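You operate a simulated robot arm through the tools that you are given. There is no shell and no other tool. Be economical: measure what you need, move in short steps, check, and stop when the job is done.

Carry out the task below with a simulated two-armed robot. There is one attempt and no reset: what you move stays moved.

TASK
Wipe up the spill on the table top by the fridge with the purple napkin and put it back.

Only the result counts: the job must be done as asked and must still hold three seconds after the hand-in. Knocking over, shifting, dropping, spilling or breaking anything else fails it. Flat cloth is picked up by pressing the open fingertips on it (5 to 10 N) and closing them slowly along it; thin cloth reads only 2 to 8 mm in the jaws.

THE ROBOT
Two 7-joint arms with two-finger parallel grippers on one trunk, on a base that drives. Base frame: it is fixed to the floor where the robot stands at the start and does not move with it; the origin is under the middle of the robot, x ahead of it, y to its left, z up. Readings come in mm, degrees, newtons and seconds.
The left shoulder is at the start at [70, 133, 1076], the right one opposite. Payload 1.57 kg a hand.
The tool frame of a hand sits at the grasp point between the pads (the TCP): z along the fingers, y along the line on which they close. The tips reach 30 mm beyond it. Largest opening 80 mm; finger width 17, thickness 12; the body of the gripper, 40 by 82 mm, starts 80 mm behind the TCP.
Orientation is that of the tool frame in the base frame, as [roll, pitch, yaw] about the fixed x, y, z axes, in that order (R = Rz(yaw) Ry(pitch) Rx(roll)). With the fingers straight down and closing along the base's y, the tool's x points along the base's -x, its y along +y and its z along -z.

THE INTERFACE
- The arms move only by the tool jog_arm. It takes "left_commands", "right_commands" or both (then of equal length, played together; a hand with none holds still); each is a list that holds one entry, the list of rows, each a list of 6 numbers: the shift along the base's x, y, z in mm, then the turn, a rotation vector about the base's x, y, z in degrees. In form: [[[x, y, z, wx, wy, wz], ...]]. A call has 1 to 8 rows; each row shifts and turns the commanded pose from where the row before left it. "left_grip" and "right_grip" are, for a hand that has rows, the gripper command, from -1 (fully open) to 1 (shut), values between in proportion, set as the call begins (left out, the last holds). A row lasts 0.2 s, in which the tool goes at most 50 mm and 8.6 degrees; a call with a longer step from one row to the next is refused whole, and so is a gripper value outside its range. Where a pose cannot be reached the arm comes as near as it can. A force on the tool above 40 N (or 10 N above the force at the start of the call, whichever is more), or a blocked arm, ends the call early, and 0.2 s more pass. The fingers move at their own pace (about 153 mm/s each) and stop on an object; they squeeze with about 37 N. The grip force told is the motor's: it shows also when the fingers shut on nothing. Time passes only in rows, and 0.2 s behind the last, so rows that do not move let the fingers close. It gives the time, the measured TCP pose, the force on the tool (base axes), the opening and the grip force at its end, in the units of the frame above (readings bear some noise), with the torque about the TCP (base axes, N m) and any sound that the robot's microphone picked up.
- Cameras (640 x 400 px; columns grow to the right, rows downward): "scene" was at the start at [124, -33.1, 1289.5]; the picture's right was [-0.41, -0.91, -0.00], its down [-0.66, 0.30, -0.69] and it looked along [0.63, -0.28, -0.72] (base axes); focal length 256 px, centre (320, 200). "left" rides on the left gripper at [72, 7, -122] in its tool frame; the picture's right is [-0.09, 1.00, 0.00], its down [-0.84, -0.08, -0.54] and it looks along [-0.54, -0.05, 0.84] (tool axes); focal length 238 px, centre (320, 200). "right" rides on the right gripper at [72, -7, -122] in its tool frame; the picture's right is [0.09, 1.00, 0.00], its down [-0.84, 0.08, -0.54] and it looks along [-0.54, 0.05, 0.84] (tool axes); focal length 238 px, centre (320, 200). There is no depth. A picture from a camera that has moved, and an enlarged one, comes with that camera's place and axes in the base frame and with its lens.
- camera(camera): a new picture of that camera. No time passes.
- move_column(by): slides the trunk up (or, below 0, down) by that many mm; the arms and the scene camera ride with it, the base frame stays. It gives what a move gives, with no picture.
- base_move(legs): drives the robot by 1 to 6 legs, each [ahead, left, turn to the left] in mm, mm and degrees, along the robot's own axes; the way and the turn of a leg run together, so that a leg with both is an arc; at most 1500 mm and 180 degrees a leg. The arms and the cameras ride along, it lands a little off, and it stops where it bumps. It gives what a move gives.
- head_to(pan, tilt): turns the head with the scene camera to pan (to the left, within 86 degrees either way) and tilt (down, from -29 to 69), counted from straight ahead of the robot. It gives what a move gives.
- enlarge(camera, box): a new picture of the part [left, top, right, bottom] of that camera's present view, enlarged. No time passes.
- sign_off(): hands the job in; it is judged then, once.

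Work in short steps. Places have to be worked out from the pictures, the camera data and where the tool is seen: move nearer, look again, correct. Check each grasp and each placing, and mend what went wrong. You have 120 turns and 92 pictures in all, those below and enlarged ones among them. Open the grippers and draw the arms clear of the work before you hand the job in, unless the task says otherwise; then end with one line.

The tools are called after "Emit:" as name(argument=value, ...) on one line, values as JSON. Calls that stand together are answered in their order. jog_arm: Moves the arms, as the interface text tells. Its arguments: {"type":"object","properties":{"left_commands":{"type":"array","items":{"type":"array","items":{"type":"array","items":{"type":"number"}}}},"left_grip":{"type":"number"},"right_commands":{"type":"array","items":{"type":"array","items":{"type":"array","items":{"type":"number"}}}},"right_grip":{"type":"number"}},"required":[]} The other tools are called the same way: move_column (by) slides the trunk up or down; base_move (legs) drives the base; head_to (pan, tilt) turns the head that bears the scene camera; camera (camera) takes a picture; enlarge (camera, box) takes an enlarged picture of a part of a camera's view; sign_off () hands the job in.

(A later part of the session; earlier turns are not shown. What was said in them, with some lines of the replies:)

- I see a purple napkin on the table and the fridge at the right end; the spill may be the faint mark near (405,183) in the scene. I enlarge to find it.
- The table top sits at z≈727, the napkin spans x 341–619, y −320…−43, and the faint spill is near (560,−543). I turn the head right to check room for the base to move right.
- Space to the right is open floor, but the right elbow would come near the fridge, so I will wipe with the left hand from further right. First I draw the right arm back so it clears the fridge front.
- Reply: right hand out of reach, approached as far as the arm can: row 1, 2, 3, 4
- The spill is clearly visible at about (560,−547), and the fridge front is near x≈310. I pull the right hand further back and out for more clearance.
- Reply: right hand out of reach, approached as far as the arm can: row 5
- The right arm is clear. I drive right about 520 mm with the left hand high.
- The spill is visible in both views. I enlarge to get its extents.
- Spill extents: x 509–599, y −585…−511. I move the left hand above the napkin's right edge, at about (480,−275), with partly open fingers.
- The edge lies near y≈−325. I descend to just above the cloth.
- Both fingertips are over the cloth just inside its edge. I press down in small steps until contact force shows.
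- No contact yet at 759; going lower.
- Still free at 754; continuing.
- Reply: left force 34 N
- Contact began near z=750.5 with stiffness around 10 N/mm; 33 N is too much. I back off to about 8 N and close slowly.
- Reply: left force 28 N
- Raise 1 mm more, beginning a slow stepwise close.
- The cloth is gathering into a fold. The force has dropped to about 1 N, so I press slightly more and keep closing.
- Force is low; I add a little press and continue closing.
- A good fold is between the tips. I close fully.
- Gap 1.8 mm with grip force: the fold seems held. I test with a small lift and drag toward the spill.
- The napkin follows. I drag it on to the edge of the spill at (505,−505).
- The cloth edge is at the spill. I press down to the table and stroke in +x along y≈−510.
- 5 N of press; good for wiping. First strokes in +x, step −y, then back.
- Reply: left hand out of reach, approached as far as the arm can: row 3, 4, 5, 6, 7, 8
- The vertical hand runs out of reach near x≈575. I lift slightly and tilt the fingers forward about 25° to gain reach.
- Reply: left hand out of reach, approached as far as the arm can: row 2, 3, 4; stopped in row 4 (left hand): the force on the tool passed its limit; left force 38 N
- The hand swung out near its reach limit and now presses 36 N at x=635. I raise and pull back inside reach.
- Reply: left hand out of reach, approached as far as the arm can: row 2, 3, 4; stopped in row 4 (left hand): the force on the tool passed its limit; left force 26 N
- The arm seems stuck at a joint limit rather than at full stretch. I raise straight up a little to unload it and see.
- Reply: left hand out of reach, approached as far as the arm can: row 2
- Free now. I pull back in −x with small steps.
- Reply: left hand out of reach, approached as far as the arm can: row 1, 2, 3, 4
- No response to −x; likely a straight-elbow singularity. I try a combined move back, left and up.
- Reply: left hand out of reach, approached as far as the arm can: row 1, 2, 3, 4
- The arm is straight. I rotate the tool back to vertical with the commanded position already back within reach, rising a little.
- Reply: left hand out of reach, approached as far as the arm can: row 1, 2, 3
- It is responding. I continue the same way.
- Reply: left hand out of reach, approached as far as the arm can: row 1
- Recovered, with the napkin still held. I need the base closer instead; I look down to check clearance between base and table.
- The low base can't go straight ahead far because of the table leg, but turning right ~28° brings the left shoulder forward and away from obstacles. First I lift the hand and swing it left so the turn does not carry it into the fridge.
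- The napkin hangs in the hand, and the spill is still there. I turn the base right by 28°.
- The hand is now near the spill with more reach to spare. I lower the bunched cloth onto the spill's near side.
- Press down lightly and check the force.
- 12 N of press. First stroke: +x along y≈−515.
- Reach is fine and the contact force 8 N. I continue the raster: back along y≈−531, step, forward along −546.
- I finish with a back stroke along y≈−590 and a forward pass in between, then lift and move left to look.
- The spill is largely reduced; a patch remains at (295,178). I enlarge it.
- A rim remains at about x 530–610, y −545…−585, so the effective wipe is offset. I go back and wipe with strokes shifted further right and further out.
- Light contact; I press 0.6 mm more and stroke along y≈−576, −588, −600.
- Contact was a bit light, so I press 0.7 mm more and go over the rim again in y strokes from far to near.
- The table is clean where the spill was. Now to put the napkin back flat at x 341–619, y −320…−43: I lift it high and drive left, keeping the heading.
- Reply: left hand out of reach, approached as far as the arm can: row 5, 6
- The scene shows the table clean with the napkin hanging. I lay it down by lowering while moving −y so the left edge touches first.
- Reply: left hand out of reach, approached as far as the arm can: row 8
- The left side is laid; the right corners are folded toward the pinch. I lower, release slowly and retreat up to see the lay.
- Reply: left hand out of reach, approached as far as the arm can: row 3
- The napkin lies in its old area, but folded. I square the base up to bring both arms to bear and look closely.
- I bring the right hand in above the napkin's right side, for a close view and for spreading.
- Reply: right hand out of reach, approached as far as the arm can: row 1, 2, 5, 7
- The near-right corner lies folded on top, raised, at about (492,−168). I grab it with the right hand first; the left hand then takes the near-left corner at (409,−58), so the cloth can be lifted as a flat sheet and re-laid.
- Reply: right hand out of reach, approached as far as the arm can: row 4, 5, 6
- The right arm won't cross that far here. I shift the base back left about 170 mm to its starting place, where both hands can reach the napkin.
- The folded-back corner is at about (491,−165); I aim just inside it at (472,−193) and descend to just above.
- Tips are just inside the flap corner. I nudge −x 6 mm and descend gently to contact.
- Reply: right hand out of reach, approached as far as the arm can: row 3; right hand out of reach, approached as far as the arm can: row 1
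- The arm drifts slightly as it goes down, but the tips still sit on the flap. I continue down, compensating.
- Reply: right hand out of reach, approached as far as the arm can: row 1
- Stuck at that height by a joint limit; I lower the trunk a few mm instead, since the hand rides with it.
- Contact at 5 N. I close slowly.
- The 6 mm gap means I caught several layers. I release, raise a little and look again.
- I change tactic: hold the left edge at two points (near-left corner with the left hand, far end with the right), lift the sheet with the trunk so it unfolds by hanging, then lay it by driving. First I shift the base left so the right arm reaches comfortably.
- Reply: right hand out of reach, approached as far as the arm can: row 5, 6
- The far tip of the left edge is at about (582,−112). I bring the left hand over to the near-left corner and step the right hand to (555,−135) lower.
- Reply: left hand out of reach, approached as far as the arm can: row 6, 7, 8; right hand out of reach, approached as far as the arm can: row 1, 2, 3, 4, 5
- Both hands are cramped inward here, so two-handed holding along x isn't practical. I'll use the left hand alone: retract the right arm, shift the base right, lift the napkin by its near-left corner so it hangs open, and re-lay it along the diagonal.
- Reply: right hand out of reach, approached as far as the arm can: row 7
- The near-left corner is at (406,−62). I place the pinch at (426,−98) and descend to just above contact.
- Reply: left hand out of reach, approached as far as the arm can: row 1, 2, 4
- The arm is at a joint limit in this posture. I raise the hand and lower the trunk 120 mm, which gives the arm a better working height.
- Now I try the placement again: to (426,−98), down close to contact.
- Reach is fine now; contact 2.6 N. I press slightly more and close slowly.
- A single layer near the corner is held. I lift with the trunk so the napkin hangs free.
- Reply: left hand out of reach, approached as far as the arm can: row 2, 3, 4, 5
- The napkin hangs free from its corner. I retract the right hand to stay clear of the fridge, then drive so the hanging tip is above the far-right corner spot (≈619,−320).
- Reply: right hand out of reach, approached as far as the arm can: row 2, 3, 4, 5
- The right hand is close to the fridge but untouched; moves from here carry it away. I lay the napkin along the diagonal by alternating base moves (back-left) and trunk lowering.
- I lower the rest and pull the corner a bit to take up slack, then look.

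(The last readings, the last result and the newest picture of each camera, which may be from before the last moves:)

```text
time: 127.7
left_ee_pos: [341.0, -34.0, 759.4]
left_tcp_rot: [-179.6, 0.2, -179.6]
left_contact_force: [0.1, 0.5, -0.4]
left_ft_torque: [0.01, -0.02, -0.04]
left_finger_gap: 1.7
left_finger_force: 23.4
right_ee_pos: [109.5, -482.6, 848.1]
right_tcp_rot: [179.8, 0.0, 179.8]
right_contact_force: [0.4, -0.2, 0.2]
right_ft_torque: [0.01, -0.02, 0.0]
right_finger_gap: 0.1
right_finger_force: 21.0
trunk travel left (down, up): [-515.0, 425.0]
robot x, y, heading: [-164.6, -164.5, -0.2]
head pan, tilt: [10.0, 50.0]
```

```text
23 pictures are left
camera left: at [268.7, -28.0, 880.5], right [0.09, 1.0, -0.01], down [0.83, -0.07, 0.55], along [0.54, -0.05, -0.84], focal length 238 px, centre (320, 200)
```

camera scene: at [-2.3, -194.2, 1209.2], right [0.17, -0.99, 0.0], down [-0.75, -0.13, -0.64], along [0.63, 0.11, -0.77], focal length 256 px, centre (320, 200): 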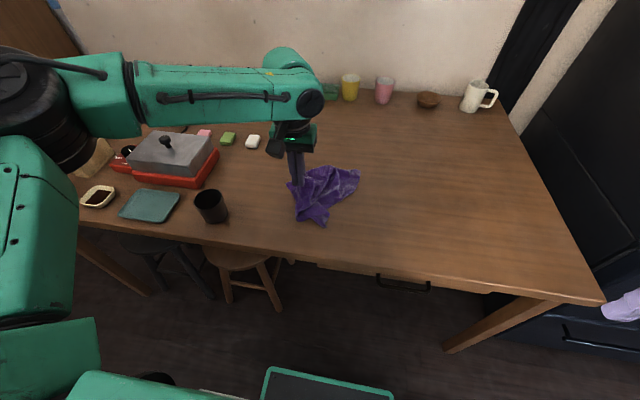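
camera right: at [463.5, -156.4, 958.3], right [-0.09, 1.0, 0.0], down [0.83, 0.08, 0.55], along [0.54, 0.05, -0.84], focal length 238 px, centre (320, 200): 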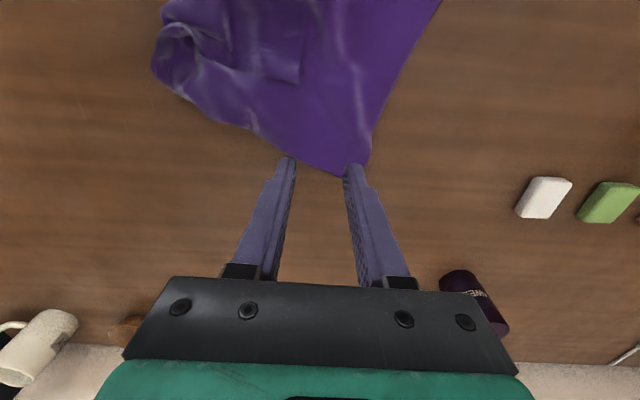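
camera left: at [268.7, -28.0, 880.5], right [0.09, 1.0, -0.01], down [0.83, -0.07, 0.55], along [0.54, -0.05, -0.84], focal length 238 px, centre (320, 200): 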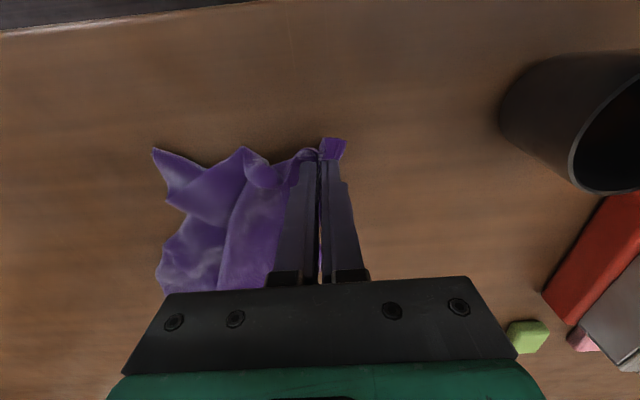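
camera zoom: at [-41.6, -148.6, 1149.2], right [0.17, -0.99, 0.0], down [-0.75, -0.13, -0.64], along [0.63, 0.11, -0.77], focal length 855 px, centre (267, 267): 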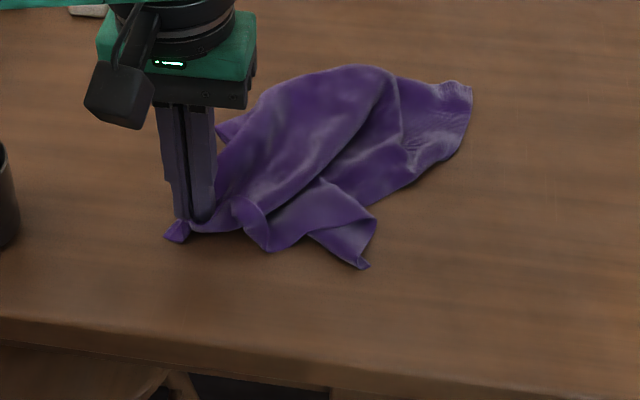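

Much better: the near-right corner is now exposed at about (319,−149). I release the near-left corner, rise and shift over to that corner with the left hand.

Emit:
jog_arm(left_commands=[[[0, 0, -3, 0, 0, 0], [0, 0, 0, 0, 0, 0], [0, 0, 20, 0, 0, 0], [0, 0, 25, 0, 0, 0]]], left_grip=0.3)

Emit:
base_move(legs=[[0, -105, 0]])

Emit:
camera(camera="left")

```text
time: 128.7
left_ee_pos: [341.6, -34.0, 800.3]
left_tcp_rot: [-179.8, 0.2, -179.6]
left_contact_force: [-0.8, 0.0, 0.4]
left_ft_torque: [-0.04, 0.03, -0.01]
left_finger_gap: 27.8
left_finger_force: 0.0
right_ee_pos: [110.6, -482.4, 848.4]
right_tcp_rot: [179.8, -0.1, 179.8]
right_contact_force: [0.5, -0.4, -0.4]
right_ft_torque: [0.01, 0.0, -0.01]
right_finger_gap: 0.0
right_finger_force: 21.4
trunk travel left (down, up): [-515.0, 425.0]
robot x, y, heading: [-168.6, -164.2, -0.1]
head pan, tilt: [10.0, 50.0]
```

```text
time: 129.9
left_ee_pos: [341.8, -138.3, 801.6]
left_tcp_rot: [-179.7, 0.2, -179.5]
left_contact_force: [0.0, 0.3, -0.3]
left_ft_torque: [0.0, -0.02, 0.0]
left_finger_gap: 27.9
left_finger_force: 0.0
right_ee_pos: [111.6, -586.1, 849.4]
right_tcp_rot: [179.7, -0.1, 179.7]
right_contact_force: [0.4, 0.2, -0.1]
right_ft_torque: [-0.02, 0.03, -0.02]
right_finger_gap: 0.0
right_finger_force: 21.5
trunk travel left (down, up): [-515.0, 425.0]
robot x, y, heading: [-166.2, -267.2, -0.1]
head pan, tilt: [10.0, 50.0]
```

```text
22 pictures are left
camera left: at [269.2, -132.4, 922.5], right [0.08, 1.0, -0.01], down [0.84, -0.07, 0.55], along [0.54, -0.05, -0.84], focal length 238 px, centre (320, 200)
```

left: 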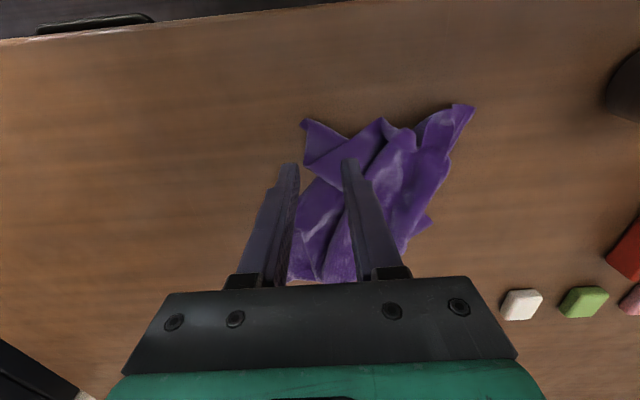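

The corner tip is at (318,−152), and the cloth just inside is about 40 mm wide. I narrow the fingers, centre at (344,−134) and descend.

Emit:
jog_arm(left_commands=[[[2, 4, -20, 0, 0, 0], [0, 0, -20, 0, 0, 0], [0, 0, -7, 0, 0, 0], [0, 0, -3.5, 0, 0, 0], [0, 0, 0, 0, 0, 0]]], left_grip=0.45)

Emit:
camera(camera="left")

```text
time: 131.1
left_ee_pos: [342.0, -132.4, 751.5]
left_tcp_rot: [-179.6, 0.4, -179.5]
left_contact_force: [0.8, 0.0, 7.4]
left_ft_torque: [0.1, -0.08, -0.01]
left_finger_gap: 22.2
left_finger_force: 0.1
right_ee_pos: [109.5, -587.6, 847.7]
right_tcp_rot: [179.7, 0.0, 179.8]
right_contact_force: [-0.1, 0.2, -0.3]
right_ft_torque: [0.0, 0.03, -0.04]
right_finger_gap: 0.0
right_finger_force: 21.0
trunk travel left (down, up): [-515.0, 425.0]
robot x, y, heading: [-170.0, -265.9, -0.3]
head pan, tilt: [10.0, 50.0]
```

```text
21 pictures are left
camera left: at [270.0, -127.8, 873.2], right [0.08, 1.0, -0.01], down [0.83, -0.07, 0.55], along [0.55, -0.05, -0.84], focal length 238 px, centre (320, 200)
```

left: 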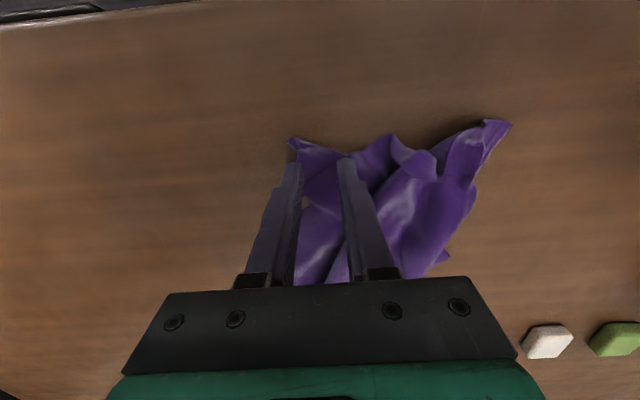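

Contact at 7 N with both tips on the corner. I close slowly.

Emit:
jog_arm(left_commands=[[[0, 0, 0, 0, 0, 0], [0, 0, 0, 0, 0, 0]]], left_grip=0.6)

Emit:
jog_arm(left_commands=[[[0, 0, 0, 0, 0, 0], [0, 0, 0, 0, 0, 0]]], left_grip=0.8)

Emit:
jog_arm(left_commands=[[[0, 0, 0, 0, 0, 0], [0, 0, 0, 0, 0, 0], [0, 0, 0, 0, 0, 0]]], left_grip=1)

Emit:
jog_arm(left_commands=[[[0, 0, 4, 0, 0, 0], [0, -10, 4, 0, 0, 0], [0, -10, 0, 0, 0, 0]]])

Emit:
camera(camera="left")

```text
time: 131.7
left_ee_pos: [342.4, -134.0, 751.6]
left_tcp_rot: [-179.7, 0.3, -179.4]
left_contact_force: [1.1, 0.0, 9.6]
left_ft_torque: [0.11, -0.04, 0.02]
left_finger_gap: 16.0
left_finger_force: 0.1
right_ee_pos: [111.1, -586.4, 848.7]
right_tcp_rot: [179.7, 0.0, 179.8]
right_contact_force: [0.0, 0.5, -0.7]
right_ft_torque: [0.01, -0.04, -0.03]
right_finger_gap: 0.2
right_finger_force: 21.5
trunk travel left (down, up): [-515.0, 425.0]
robot x, y, heading: [-168.7, -269.7, -0.1]
head pan, tilt: [10.0, 50.0]
```

```text
time: 132.3
left_ee_pos: [341.9, -135.2, 751.3]
left_tcp_rot: [-179.7, 0.5, -179.6]
left_contact_force: [1.1, -1.2, 10.5]
left_ft_torque: [0.07, -0.07, -0.03]
left_finger_gap: 7.3
left_finger_force: 0.1
right_ee_pos: [110.7, -587.2, 850.2]
right_tcp_rot: [179.8, -0.2, 179.8]
right_contact_force: [0.0, -0.5, 0.6]
right_ft_torque: [0.02, -0.03, 0.01]
right_finger_gap: 0.0
right_finger_force: 21.8
trunk travel left (down, up): [-515.0, 425.0]
robot x, y, heading: [-167.3, -266.4, 0.3]
head pan, tilt: [10.0, 50.0]
```

```text
time: 133.1
left_ee_pos: [340.4, -133.1, 751.3]
left_tcp_rot: [-179.6, 0.4, -179.5]
left_contact_force: [1.7, 1.8, 12.8]
left_ft_torque: [0.14, -0.07, 0.01]
left_finger_gap: 1.5
left_finger_force: 23.2
right_ee_pos: [109.5, -587.1, 848.9]
right_tcp_rot: [179.7, -0.1, 180.0]
right_contact_force: [-0.7, -1.2, -0.2]
right_ft_torque: [0.03, 0.0, 0.04]
right_finger_gap: 0.0
right_finger_force: 21.0
trunk travel left (down, up): [-515.0, 425.0]
robot x, y, heading: [-166.8, -264.7, 0.0]
head pan, tilt: [10.0, 50.0]
```

```text
time: 133.9
left_ee_pos: [334.4, -147.8, 759.4]
left_tcp_rot: [-179.7, 0.2, -179.5]
left_contact_force: [0.2, -0.1, 0.8]
left_ft_torque: [-0.02, 0.0, 0.0]
left_finger_gap: 1.6
left_finger_force: 23.4
left hand out of reach, approached as far as the arm can: row 2, 3
right_ee_pos: [111.1, -585.9, 848.7]
right_tcp_rot: [179.7, -0.2, 179.8]
right_contact_force: [-0.3, 0.1, -0.4]
right_ft_torque: [-0.01, 0.02, 0.03]
right_finger_gap: 0.0
right_finger_force: 21.6
trunk travel left (down, up): [-515.0, 425.0]
robot x, y, heading: [-164.8, -265.4, -0.0]
head pan, tilt: [10.0, 50.0]
```

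```text
20 pictures are left
camera left: at [261.9, -140.9, 880.9], right [0.08, 1.0, -0.01], down [0.84, -0.07, 0.55], along [0.54, -0.05, -0.84], focal length 238 px, centre (320, 200)
```

left: 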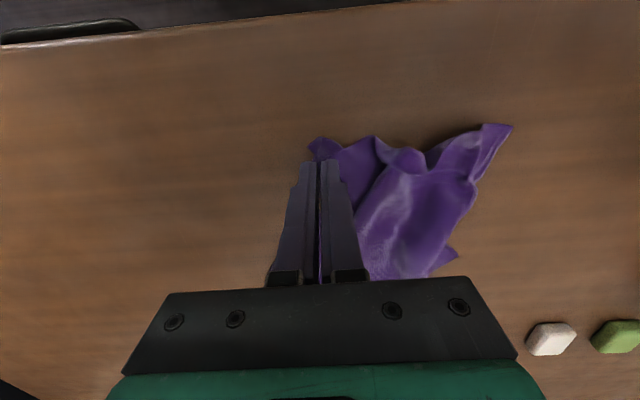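

Held (1.6 mm). I drag this corner right with the base toward (360,−300).

Emit:
base_move(legs=[[20, -150, 0]])

Emit:
head_to(pan=25, tilt=50)

Emit:
camera(camera="scene")

Emit:
camera(camera="left")

```text
time: 135.3
left_ee_pos: [353.8, -298.0, 758.9]
left_tcp_rot: [-179.6, 0.2, -179.8]
left_contact_force: [-0.4, 0.4, -0.1]
left_ft_torque: [0.01, 0.0, 0.0]
left_finger_gap: 1.6
left_finger_force: 23.2
right_ee_pos: [129.5, -738.6, 847.5]
right_tcp_rot: [179.7, -0.2, 179.6]
right_contact_force: [0.4, 0.7, -0.3]
right_ft_torque: [0.0, -0.01, 0.01]
right_finger_gap: 0.2
right_finger_force: 21.6
trunk travel left (down, up): [-515.0, 425.0]
robot x, y, heading: [-148.4, -416.2, -0.1]
head pan, tilt: [10.0, 50.0]
```

```text
time: 136.1
left_ee_pos: [354.6, -298.4, 760.0]
left_tcp_rot: [-179.6, 0.3, -179.7]
left_contact_force: [0.3, -0.3, -0.4]
left_ft_torque: [-0.03, 0.01, -0.01]
left_finger_gap: 1.5
left_finger_force: 23.6
right_ee_pos: [128.7, -737.1, 849.7]
right_tcp_rot: [179.8, -0.1, 179.6]
right_contact_force: [-0.3, 0.0, 0.0]
right_ft_torque: [-0.02, -0.01, -0.04]
right_finger_gap: 0.0
right_finger_force: 21.4
trunk travel left (down, up): [-515.0, 425.0]
robot x, y, heading: [-148.2, -413.4, -0.3]
head pan, tilt: [25.0, 50.0]
```

```text
19 pictures are left
camera scene: at [-27.5, -384.6, 1149.1], right [0.42, -0.91, 0.0], down [-0.7, -0.32, -0.64], along [0.58, 0.27, -0.77], focal length 256 px, centre (320, 200)
```

scene: 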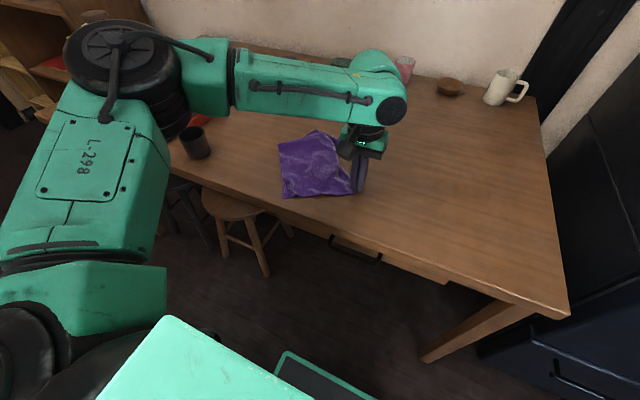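

```text
18 pictures are left
camera left: at [282.0, -291.9, 881.1], right [0.09, 1.0, -0.01], down [0.83, -0.07, 0.55], along [0.54, -0.05, -0.84], focal length 238 px, centre (320, 200)
```

left: 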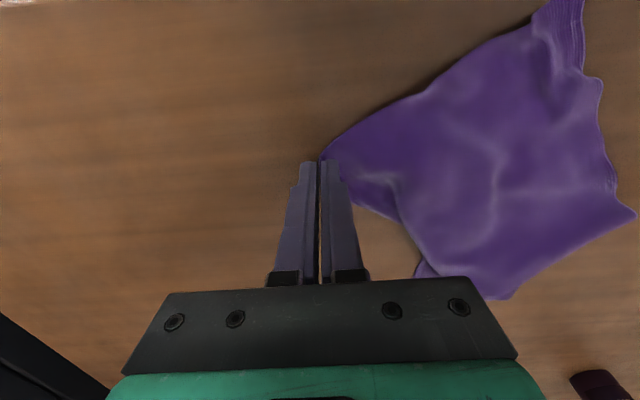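

The napkin has spread well, but sits too near (x≈266–525). I release this corner and go to its far tip at about (515,−122) to pull the whole napkin outward.

Emit:
jog_arm(left_commands=[[[0, 0, -4, 0, 0, 0], [0, 0, 0, 0, 0, 0], [0, 0, 20, 0, 0, 0], [0, 0, 25, 0, 0, 0]]], left_grip=0.25)

Emit:
base_move(legs=[[140, 165, 0]])

Emit:
camera(camera="left")

```text
time: 137.1
left_ee_pos: [354.6, -298.3, 801.2]
left_tcp_rot: [-179.7, 0.3, -179.8]
left_contact_force: [0.2, -0.6, -1.0]
left_ft_torque: [0.04, 0.0, 0.0]
left_finger_gap: 30.0
left_finger_force: 0.0
right_ee_pos: [129.6, -737.6, 849.8]
right_tcp_rot: [179.8, -0.1, 179.5]
right_contact_force: [0.5, -0.5, 0.7]
right_ft_torque: [0.0, -0.03, 0.03]
right_finger_gap: 0.0
right_finger_force: 21.1
trunk travel left (down, up): [-515.0, 425.0]
robot x, y, heading: [-147.2, -415.2, -0.4]
head pan, tilt: [25.0, 50.0]
```

```text
time: 138.7
left_ee_pos: [497.8, -134.2, 801.1]
left_tcp_rot: [-179.6, 0.3, -179.8]
left_contact_force: [0.2, 0.0, 0.5]
left_ft_torque: [0.0, 0.03, 0.03]
left_finger_gap: 29.8
left_finger_force: 0.0
right_ee_pos: [270.5, -574.2, 848.8]
right_tcp_rot: [179.7, -0.2, 179.6]
right_contact_force: [0.7, 0.7, -0.3]
right_ft_torque: [0.02, 0.02, -0.02]
right_finger_gap: 0.1
right_finger_force: 21.1
trunk travel left (down, up): [-515.0, 425.0]
robot x, y, heading: [-8.7, -254.6, -0.4]
head pan, tilt: [25.0, 50.0]
```

```text
17 pictures are left
camera left: at [424.8, -128.8, 922.5], right [0.09, 1.0, -0.01], down [0.83, -0.07, 0.55], along [0.54, -0.05, -0.84], focal length 238 px, centre (320, 200)
```

left: 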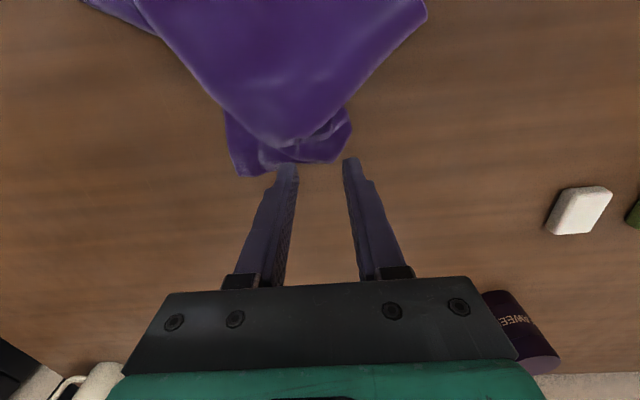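

A lower-layer corner sticks out at about (519,−213), probably the far-right corner. I shift to it with narrow fingers, to pull it out.

Emit:
base_move(legs=[[8, -66, 0]])

Emit:
jog_arm(left_commands=[[[0, 0, -15, 0, 0, 0], [0, 0, -15, 0, 0, 0]]], left_grip=0.6)

Emit:
camera(camera="left")

```text
time: 139.7
left_ee_pos: [505.0, -200.8, 800.8]
left_tcp_rot: [-179.6, 0.4, -179.8]
left_contact_force: [0.2, -1.4, 0.0]
left_ft_torque: [0.03, 0.02, -0.01]
left_finger_gap: 30.2
left_finger_force: 0.1
right_ee_pos: [279.2, -641.5, 848.2]
right_tcp_rot: [179.7, -0.2, 179.6]
right_contact_force: [0.1, -0.6, -0.1]
right_ft_torque: [-0.01, 0.01, -0.02]
right_finger_gap: 0.3
right_finger_force: 21.5
trunk travel left (down, up): [-515.0, 425.0]
robot x, y, heading: [3.0, -320.1, -0.5]
head pan, tilt: [25.0, 50.0]
```

```text
time: 140.3
left_ee_pos: [503.0, -201.0, 771.5]
left_tcp_rot: [-179.6, 0.3, -179.7]
left_contact_force: [0.3, -0.3, 0.1]
left_ft_torque: [-0.02, -0.05, 0.0]
left_finger_gap: 15.9
left_finger_force: 0.1
right_ee_pos: [279.1, -640.8, 848.4]
right_tcp_rot: [179.7, -0.3, 179.4]
right_contact_force: [0.1, 0.3, -0.6]
right_ft_torque: [0.02, 0.01, -0.04]
right_finger_gap: 0.1
right_finger_force: 21.6
trunk travel left (down, up): [-515.0, 425.0]
robot x, y, heading: [1.0, -319.5, -0.4]
head pan, tilt: [25.0, 50.0]
```

```text
16 pictures are left
camera left: at [431.8, -195.6, 893.0], right [0.09, 1.0, -0.01], down [0.83, -0.07, 0.55], along [0.54, -0.05, -0.84], focal length 238 px, centre (320, 200)
```

left: 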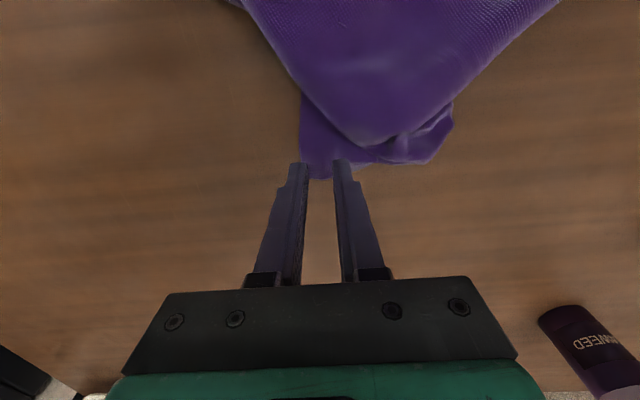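

The under-layer corner is right below. I nudge +x 4 mm, descend to contact and close.

Emit:
jog_arm(left_commands=[[[5, -3, -12, 0, 0, 0], [0, 0, -6, 0, 0, 0], [0, 0, -2.3, 0, 0, 0], [0, 0, 0, 0, 0, 0]]])

```text
time: 141.3
left_ee_pos: [503.1, -199.0, 753.3]
left_tcp_rot: [-179.5, 0.3, -179.8]
left_contact_force: [0.3, -0.8, 0.0]
left_ft_torque: [0.03, -0.01, -0.02]
left_finger_gap: 16.2
left_finger_force: 0.0
left hand out of reach, approached as far as the arm can: row 1
right_ee_pos: [278.7, -640.7, 849.8]
right_tcp_rot: [179.9, 0.0, 179.6]
right_contact_force: [-0.1, -0.3, -0.1]
right_ft_torque: [0.04, 0.0, -0.01]
right_finger_gap: 0.0
right_finger_force: 21.3
trunk travel left (down, up): [-515.0, 425.0]
robot x, y, heading: [-1.4, -315.9, -0.4]
head pan, tilt: [25.0, 50.0]
```

Emit:
base_move(legs=[[7, -2, 0]])

Emit:
move_column(by=-2.5)

```text
time: 142.1
left_ee_pos: [509.9, -202.2, 753.1]
left_tcp_rot: [-179.5, 0.3, -179.8]
left_contact_force: [0.5, -0.1, -0.2]
left_ft_torque: [-0.04, 0.04, -0.02]
left_finger_gap: 16.1
left_finger_force: 0.1
right_ee_pos: [284.7, -643.0, 849.1]
right_tcp_rot: [179.7, -0.1, 179.7]
right_contact_force: [0.8, -0.8, -0.6]
right_ft_torque: [0.0, 0.02, 0.01]
right_finger_gap: 0.3
right_finger_force: 21.6
trunk travel left (down, up): [-515.0, 425.0]
robot x, y, heading: [5.5, -320.8, -0.4]
head pan, tilt: [25.0, 50.0]
```

```text
time: 142.6
left_ee_pos: [510.0, -201.5, 751.5]
left_tcp_rot: [-179.5, 0.3, -179.8]
left_contact_force: [0.4, 0.1, 2.5]
left_ft_torque: [0.06, -0.04, 0.02]
left_finger_gap: 16.1
left_finger_force: 0.0
right_ee_pos: [285.5, -643.6, 847.5]
right_tcp_rot: [179.8, -0.1, 179.6]
right_contact_force: [-0.6, -0.3, -0.4]
right_ft_torque: [0.01, 0.02, 0.02]
right_finger_gap: 0.1
right_finger_force: 21.1
trunk travel left (down, up): [-512.0, 428.0]
robot x, y, heading: [8.0, -323.6, -0.5]
head pan, tilt: [25.0, 50.0]
```

Contact at (510,−202). A touch more press, then close slowly and lift slightly.

Emit:
jog_arm(left_commands=[[[0, 0, -0.6, 0, 0, 0], [0, 0, 0, 0, 0, 0]]], left_grip=0.75)

Emit:
jog_arm(left_commands=[[[0, 0, 0, 0, 0, 0], [0, 0, 0, 0, 0, 0]]], left_grip=0.88)

Emit:
jog_arm(left_commands=[[[0, 0, 0, 0, 0, 0], [0, 0, 0, 0, 0, 0]]], left_grip=1)

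Emit:
move_column(by=10)

Emit:
camera(camera="left")

```text
time: 143.2
left_ee_pos: [511.3, -202.4, 750.3]
left_tcp_rot: [-179.6, 0.5, -179.9]
left_contact_force: [1.3, -1.4, 7.3]
left_ft_torque: [0.02, -0.06, 0.01]
left_finger_gap: 9.1
left_finger_force: 0.0
right_ee_pos: [285.0, -642.1, 845.9]
right_tcp_rot: [179.7, -0.1, 179.6]
right_contact_force: [-0.1, 1.4, -0.1]
right_ft_torque: [0.0, -0.02, 0.04]
right_finger_gap: 0.0
right_finger_force: 21.3
trunk travel left (down, up): [-512.0, 428.0]
robot x, y, heading: [7.9, -321.9, -0.1]
head pan, tilt: [25.0, 50.0]
```

```text
time: 143.8
left_ee_pos: [510.1, -201.5, 752.5]
left_tcp_rot: [-179.7, 0.4, -179.9]
left_contact_force: [1.3, -0.6, 8.5]
left_ft_torque: [0.06, -0.02, -0.02]
left_finger_gap: 3.9
left_finger_force: 0.0
right_ee_pos: [284.9, -642.5, 845.8]
right_tcp_rot: [179.7, -0.1, 179.5]
right_contact_force: [0.2, -0.6, -0.6]
right_ft_torque: [-0.01, -0.02, -0.02]
right_finger_gap: 0.1
right_finger_force: 21.6
trunk travel left (down, up): [-512.0, 428.0]
robot x, y, heading: [8.0, -322.4, -0.6]
head pan, tilt: [25.0, 50.0]
```

```text
time: 144.4
left_ee_pos: [509.6, -201.1, 750.8]
left_tcp_rot: [-179.6, 0.5, -179.7]
left_contact_force: [1.5, -0.2, 9.0]
left_ft_torque: [0.06, -0.02, -0.03]
left_finger_gap: 0.8
left_finger_force: 23.0
right_ee_pos: [283.9, -642.1, 846.8]
right_tcp_rot: [179.6, -0.1, 179.5]
right_contact_force: [0.2, 0.1, 0.1]
right_ft_torque: [-0.04, -0.05, -0.05]
right_finger_gap: 0.1
right_finger_force: 21.2
trunk travel left (down, up): [-512.0, 428.0]
robot x, y, heading: [6.9, -323.7, -0.3]
head pan, tilt: [25.0, 50.0]
```

```text
time: 145.0
left_ee_pos: [509.6, -201.8, 759.8]
left_tcp_rot: [-179.5, 0.3, -179.7]
left_contact_force: [0.1, -0.6, 0.3]
left_ft_torque: [0.01, 0.01, 0.03]
left_finger_gap: 0.6
left_finger_force: 23.4
right_ee_pos: [285.5, -642.6, 855.8]
right_tcp_rot: [179.7, -0.2, 179.7]
right_contact_force: [-0.1, -0.2, 0.9]
right_ft_torque: [0.02, -0.03, -0.01]
right_finger_gap: 0.2
right_finger_force: 21.2
trunk travel left (down, up): [-522.0, 418.0]
robot x, y, heading: [5.5, -318.3, -0.2]
head pan, tilt: [25.0, 50.0]
```

```text
15 pictures are left
camera left: at [438.1, -195.3, 881.3], right [0.09, 1.0, -0.01], down [0.83, -0.07, 0.55], along [0.54, -0.05, -0.84], focal length 238 px, centre (320, 200)
```

left: 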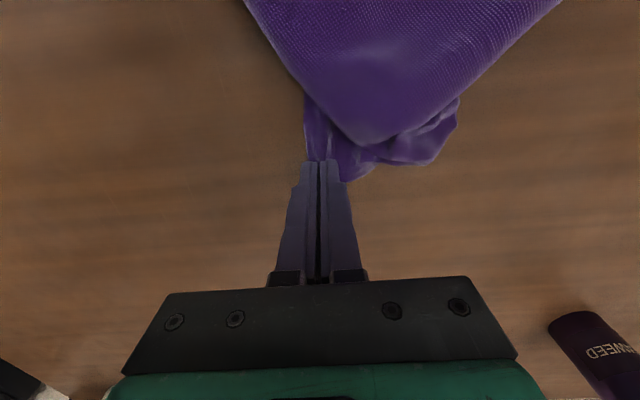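

Something thin is held. Before pulling outward I draw the right hand back so it stays clear of the fridge.

Emit:
jog_arm(right_commands=[[[-20, -35, 15, 0, 0, 0], [-25, -35, 15, 0, 0, 0], [-30, -35, 15, 0, 0, 0], [-35, -30, 15, 0, 0, 0], [-35, -25, 0, 0, 0, 0], [-35, -20, 0, 0, 0, 0]]])

```text
time: 146.4
left_ee_pos: [509.6, -200.7, 760.4]
left_tcp_rot: [-179.5, 0.3, -179.8]
left_contact_force: [-0.5, 0.6, 0.1]
left_ft_torque: [-0.01, 0.01, 0.0]
left_finger_gap: 0.5
left_finger_force: 23.2
right_ee_pos: [276.5, -658.0, 860.1]
right_tcp_rot: [179.6, 0.1, 179.6]
right_contact_force: [0.4, 0.0, 0.3]
right_ft_torque: [-0.01, 0.01, 0.03]
right_finger_gap: 0.3
right_finger_force: 20.7
right hand out of reach, approached as far as the arm can: row 1, 2, 3, 4, 5, 6
trunk travel left (down, up): [-522.0, 418.0]
robot x, y, heading: [9.1, -324.7, -0.5]
head pan, tilt: [25.0, 50.0]
```

The right arm won't fold further, so I move it inward (+y) instead to keep clear of the fridge side.

Emit:
jog_arm(right_commands=[[[0, 25, 10, 0, 0, 0], [0, 30, 10, 0, 0, 0], [0, 30, 10, 0, 0, 0], [0, 30, 0, 0, 0, 0], [0, 20, 0, 0, 0, 0]]])

```text
time: 147.6
left_ee_pos: [508.7, -201.3, 761.3]
left_tcp_rot: [-179.5, 0.4, -179.8]
left_contact_force: [-1.6, -1.0, 1.0]
left_ft_torque: [0.01, -0.05, -0.03]
left_finger_gap: 0.6
left_finger_force: 23.0
right_ee_pos: [278.3, -523.0, 895.2]
right_tcp_rot: [179.7, 0.0, 179.6]
right_contact_force: [-0.9, 0.0, -1.0]
right_ft_torque: [0.03, -0.08, -0.03]
right_finger_gap: 0.0
right_finger_force: 21.3
right hand out of reach, approached as far as the arm can: row 1, 2, 4
trunk travel left (down, up): [-522.0, 418.0]
robot x, y, heading: [11.4, -317.4, -0.4]
head pan, tilt: [25.0, 50.0]
```

Now I pull the corner outward with the base: ahead 75, right 70.

Emit:
base_move(legs=[[75, -70, 0]])

Emit:
camera(camera="left")

Emit:
camera(camera="scene")

```text
time: 148.7
left_ee_pos: [586.6, -273.5, 760.2]
left_tcp_rot: [-179.5, 0.3, -179.8]
left_contact_force: [0.0, -0.7, 0.5]
left_ft_torque: [0.0, 0.06, -0.01]
left_finger_gap: 0.8
left_finger_force: 22.7
right_ee_pos: [356.0, -593.8, 895.5]
right_tcp_rot: [179.7, -0.2, 179.4]
right_contact_force: [0.6, -0.5, 0.0]
right_ft_torque: [0.04, -0.01, -0.01]
right_finger_gap: 0.2
right_finger_force: 21.7
trunk travel left (down, up): [-522.0, 418.0]
robot x, y, heading: [82.8, -391.6, -0.2]
head pan, tilt: [25.0, 50.0]
```

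```text
14 pictures are left
camera left: at [514.2, -266.4, 881.4], right [0.09, 1.0, -0.01], down [0.83, -0.07, 0.55], along [0.54, -0.05, -0.84], focal length 238 px, centre (320, 200)
```

left: 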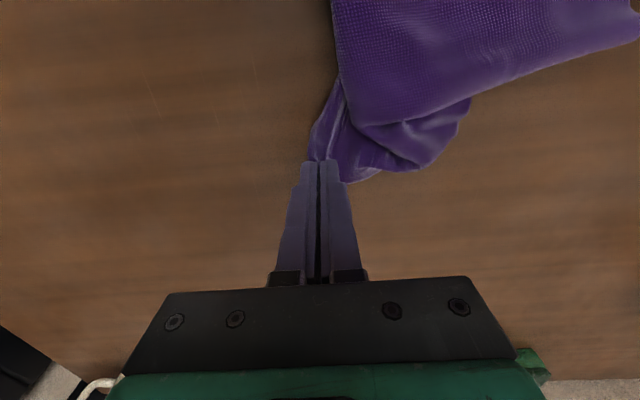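

```text
13 pictures are left
camera scene: at [204.7, -360.5, 1156.6], right [0.42, -0.91, 0.0], down [-0.7, -0.32, -0.64], along [0.58, 0.27, -0.77], focal length 256 px, centre (320, 200)
```

scene: 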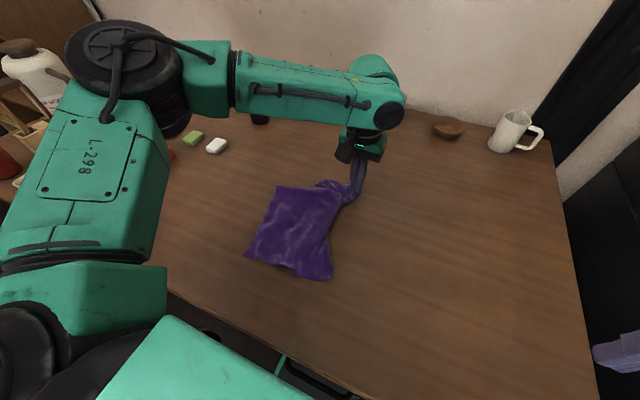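

The napkin is now spread fairly flat over x 355–600, y −99…−299, centred close to its original centre. I lower, release, and raise the hand clear.

Emit:
move_column(by=-7)

Emit:
jog_arm(left_commands=[[[0, 0, 0, 0, 0, 0], [0, 0, 0, 0, 0, 0], [0, 0, 10, 0, 0, 0], [0, 0, 20, 0, 0, 0], [0, 0, 30, 0, 0, 0]]], left_grip=0.4)

Emit:
move_column(by=200)

Emit:
camera(camera="left")

Emit:
camera(camera="scene")

```text
time: 149.3
left_ee_pos: [585.4, -272.5, 754.0]
left_tcp_rot: [-179.7, 0.3, -179.8]
left_contact_force: [-0.4, 0.5, 0.5]
left_ft_torque: [0.05, -0.04, 0.0]
left_finger_gap: 0.6
left_finger_force: 23.1
right_ee_pos: [355.7, -594.5, 887.8]
right_tcp_rot: [179.8, -0.1, 179.6]
right_contact_force: [0.7, -0.5, 0.9]
right_ft_torque: [-0.01, -0.03, -0.01]
right_finger_gap: 0.2
right_finger_force: 21.5
trunk travel left (down, up): [-515.0, 425.0]
robot x, y, heading: [84.3, -389.4, -0.5]
head pan, tilt: [25.0, 50.0]
```

```text
time: 150.5
left_ee_pos: [584.3, -273.7, 812.6]
left_tcp_rot: [-179.6, 0.3, -179.8]
left_contact_force: [-0.4, 0.9, 0.5]
left_ft_torque: [0.01, -0.02, -0.01]
left_finger_gap: 23.9
left_finger_force: 0.0
right_ee_pos: [354.8, -593.6, 888.6]
right_tcp_rot: [179.8, -0.2, 179.5]
right_contact_force: [0.1, -1.1, -0.2]
right_ft_torque: [-0.01, -0.02, 0.02]
right_finger_gap: 0.1
right_finger_force: 21.0
trunk travel left (down, up): [-515.0, 425.0]
robot x, y, heading: [84.4, -391.8, -0.5]
head pan, tilt: [25.0, 50.0]
```

```text
time: 152.7
left_ee_pos: [585.7, -272.0, 1010.5]
left_tcp_rot: [-179.5, 0.3, -179.8]
left_contact_force: [-0.2, -0.1, -0.2]
left_ft_torque: [-0.01, 0.01, 0.01]
left_finger_gap: 24.1
left_finger_force: 0.1
right_ee_pos: [355.7, -593.7, 1087.5]
right_tcp_rot: [179.8, -0.1, 179.5]
right_contact_force: [-0.4, 0.3, -0.6]
right_ft_torque: [0.01, -0.06, 0.01]
right_finger_gap: 0.0
right_finger_force: 21.4
trunk travel left (down, up): [-715.0, 225.0]
robot x, y, heading: [87.2, -392.6, -0.4]
head pan, tilt: [25.0, 50.0]
```

```text
12 pictures are left
camera left: at [513.6, -266.8, 1133.3], right [0.09, 1.0, -0.01], down [0.83, -0.07, 0.55], along [0.54, -0.06, -0.84], focal length 238 px, centre (320, 200)
```

left: 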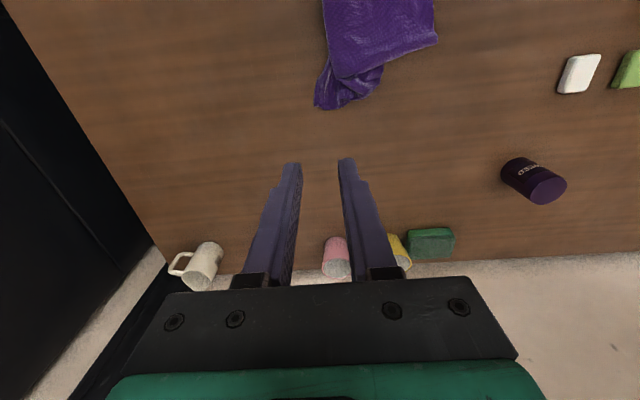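

```text
11 pictures are left
camera scene: at [204.4, -360.1, 1349.6], right [0.42, -0.91, 0.0], down [-0.7, -0.32, -0.64], along [0.58, 0.27, -0.77], focal length 256 px, centre (320, 200)
```

scene: 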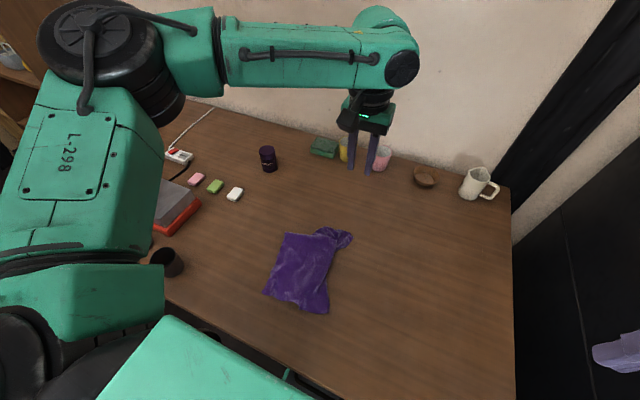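

The napkin lies released in its place and nothing else has moved. I check the former spill area once more.

Emit:
enlarge(camera="scene", box=[384, 240, 512, 320])

```text
5.00 times, centred on (448, 280) of scene
camera zoom: at [204.4, -360.1, 1349.6], right [0.42, -0.91, 0.0], down [-0.7, -0.32, -0.64], along [0.58, 0.27, -0.77], focal length 1282 px, centre (-320, -200)
```

zoom: 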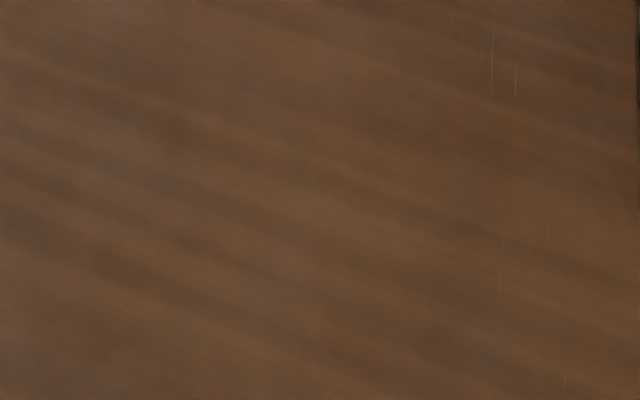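

The spill is gone. I back the base away a little, open both grippers, and hand in.

Emit:
base_move(legs=[[-150, 0, 0]])

Emit:
jog_arm(left_commands=[[[0, 0, 0, 0, 0, 0], [0, 0, 0, 0, 0, 0], [0, 0, 0, 0, 0, 0]]], right_commands=[[[0, 0, 0, 0, 0, 0], [0, 0, 0, 0, 0, 0], [0, 0, 0, 0, 0, 0]]], left_grip=-1, right_grip=-1)

Emit:
camera(camera="scene")

```text
time: 154.0
left_ee_pos: [433.5, -269.6, 1010.5]
left_tcp_rot: [-179.5, 0.2, -179.7]
left_contact_force: [0.3, 0.0, -0.4]
left_ft_torque: [0.01, 0.01, 0.0]
left_finger_gap: 24.1
left_finger_force: 0.0
right_ee_pos: [205.0, -592.6, 1087.3]
right_tcp_rot: [179.8, -0.3, 179.7]
right_contact_force: [0.3, -0.2, 0.1]
right_ft_torque: [-0.03, 0.02, -0.03]
right_finger_gap: 0.0
right_finger_force: 21.1
trunk travel left (down, up): [-715.0, 225.0]
robot x, y, heading: [-66.8, -394.6, -0.1]
head pan, tilt: [25.0, 50.0]
```

```text
time: 154.8
left_ee_pos: [432.3, -270.5, 1012.7]
left_tcp_rot: [-179.5, 0.4, -179.7]
left_contact_force: [-0.4, 0.4, -0.8]
left_ft_torque: [0.02, 0.0, 0.0]
left_finger_gap: 79.9
left_finger_force: 0.1
right_ee_pos: [202.8, -592.4, 1088.1]
right_tcp_rot: [179.6, -0.1, 179.7]
right_contact_force: [-0.4, 0.4, 0.2]
right_ft_torque: [0.0, 0.0, 0.01]
right_finger_gap: 80.0
right_finger_force: 0.1
trunk travel left (down, up): [-715.0, 225.0]
robot x, y, heading: [-69.3, -390.0, -0.4]
head pan, tilt: [25.0, 50.0]
```

```text
9 pictures are left
camera scene: at [50.7, -358.8, 1349.7], right [0.42, -0.91, 0.0], down [-0.7, -0.32, -0.64], along [0.58, 0.27, -0.77], focal length 256 px, centre (320, 200)
```

scene: 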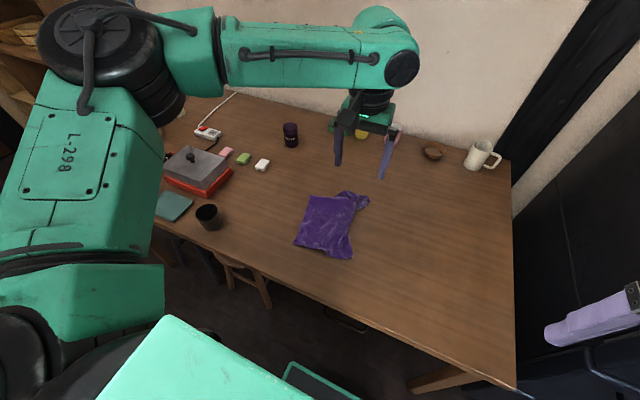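

All clear: the table is clean, the napkin is back, and the arms are raised with grippers open.

Emit:
sign_off()

```text
The job is handed in.
```

The spill by the fridge is wiped up and the purple napkin is back within about 35 mm of its original centre, but it is partly folded (about 245 × 200 mm instead of 277 × 277) rather than flat; nothing else looks moved.
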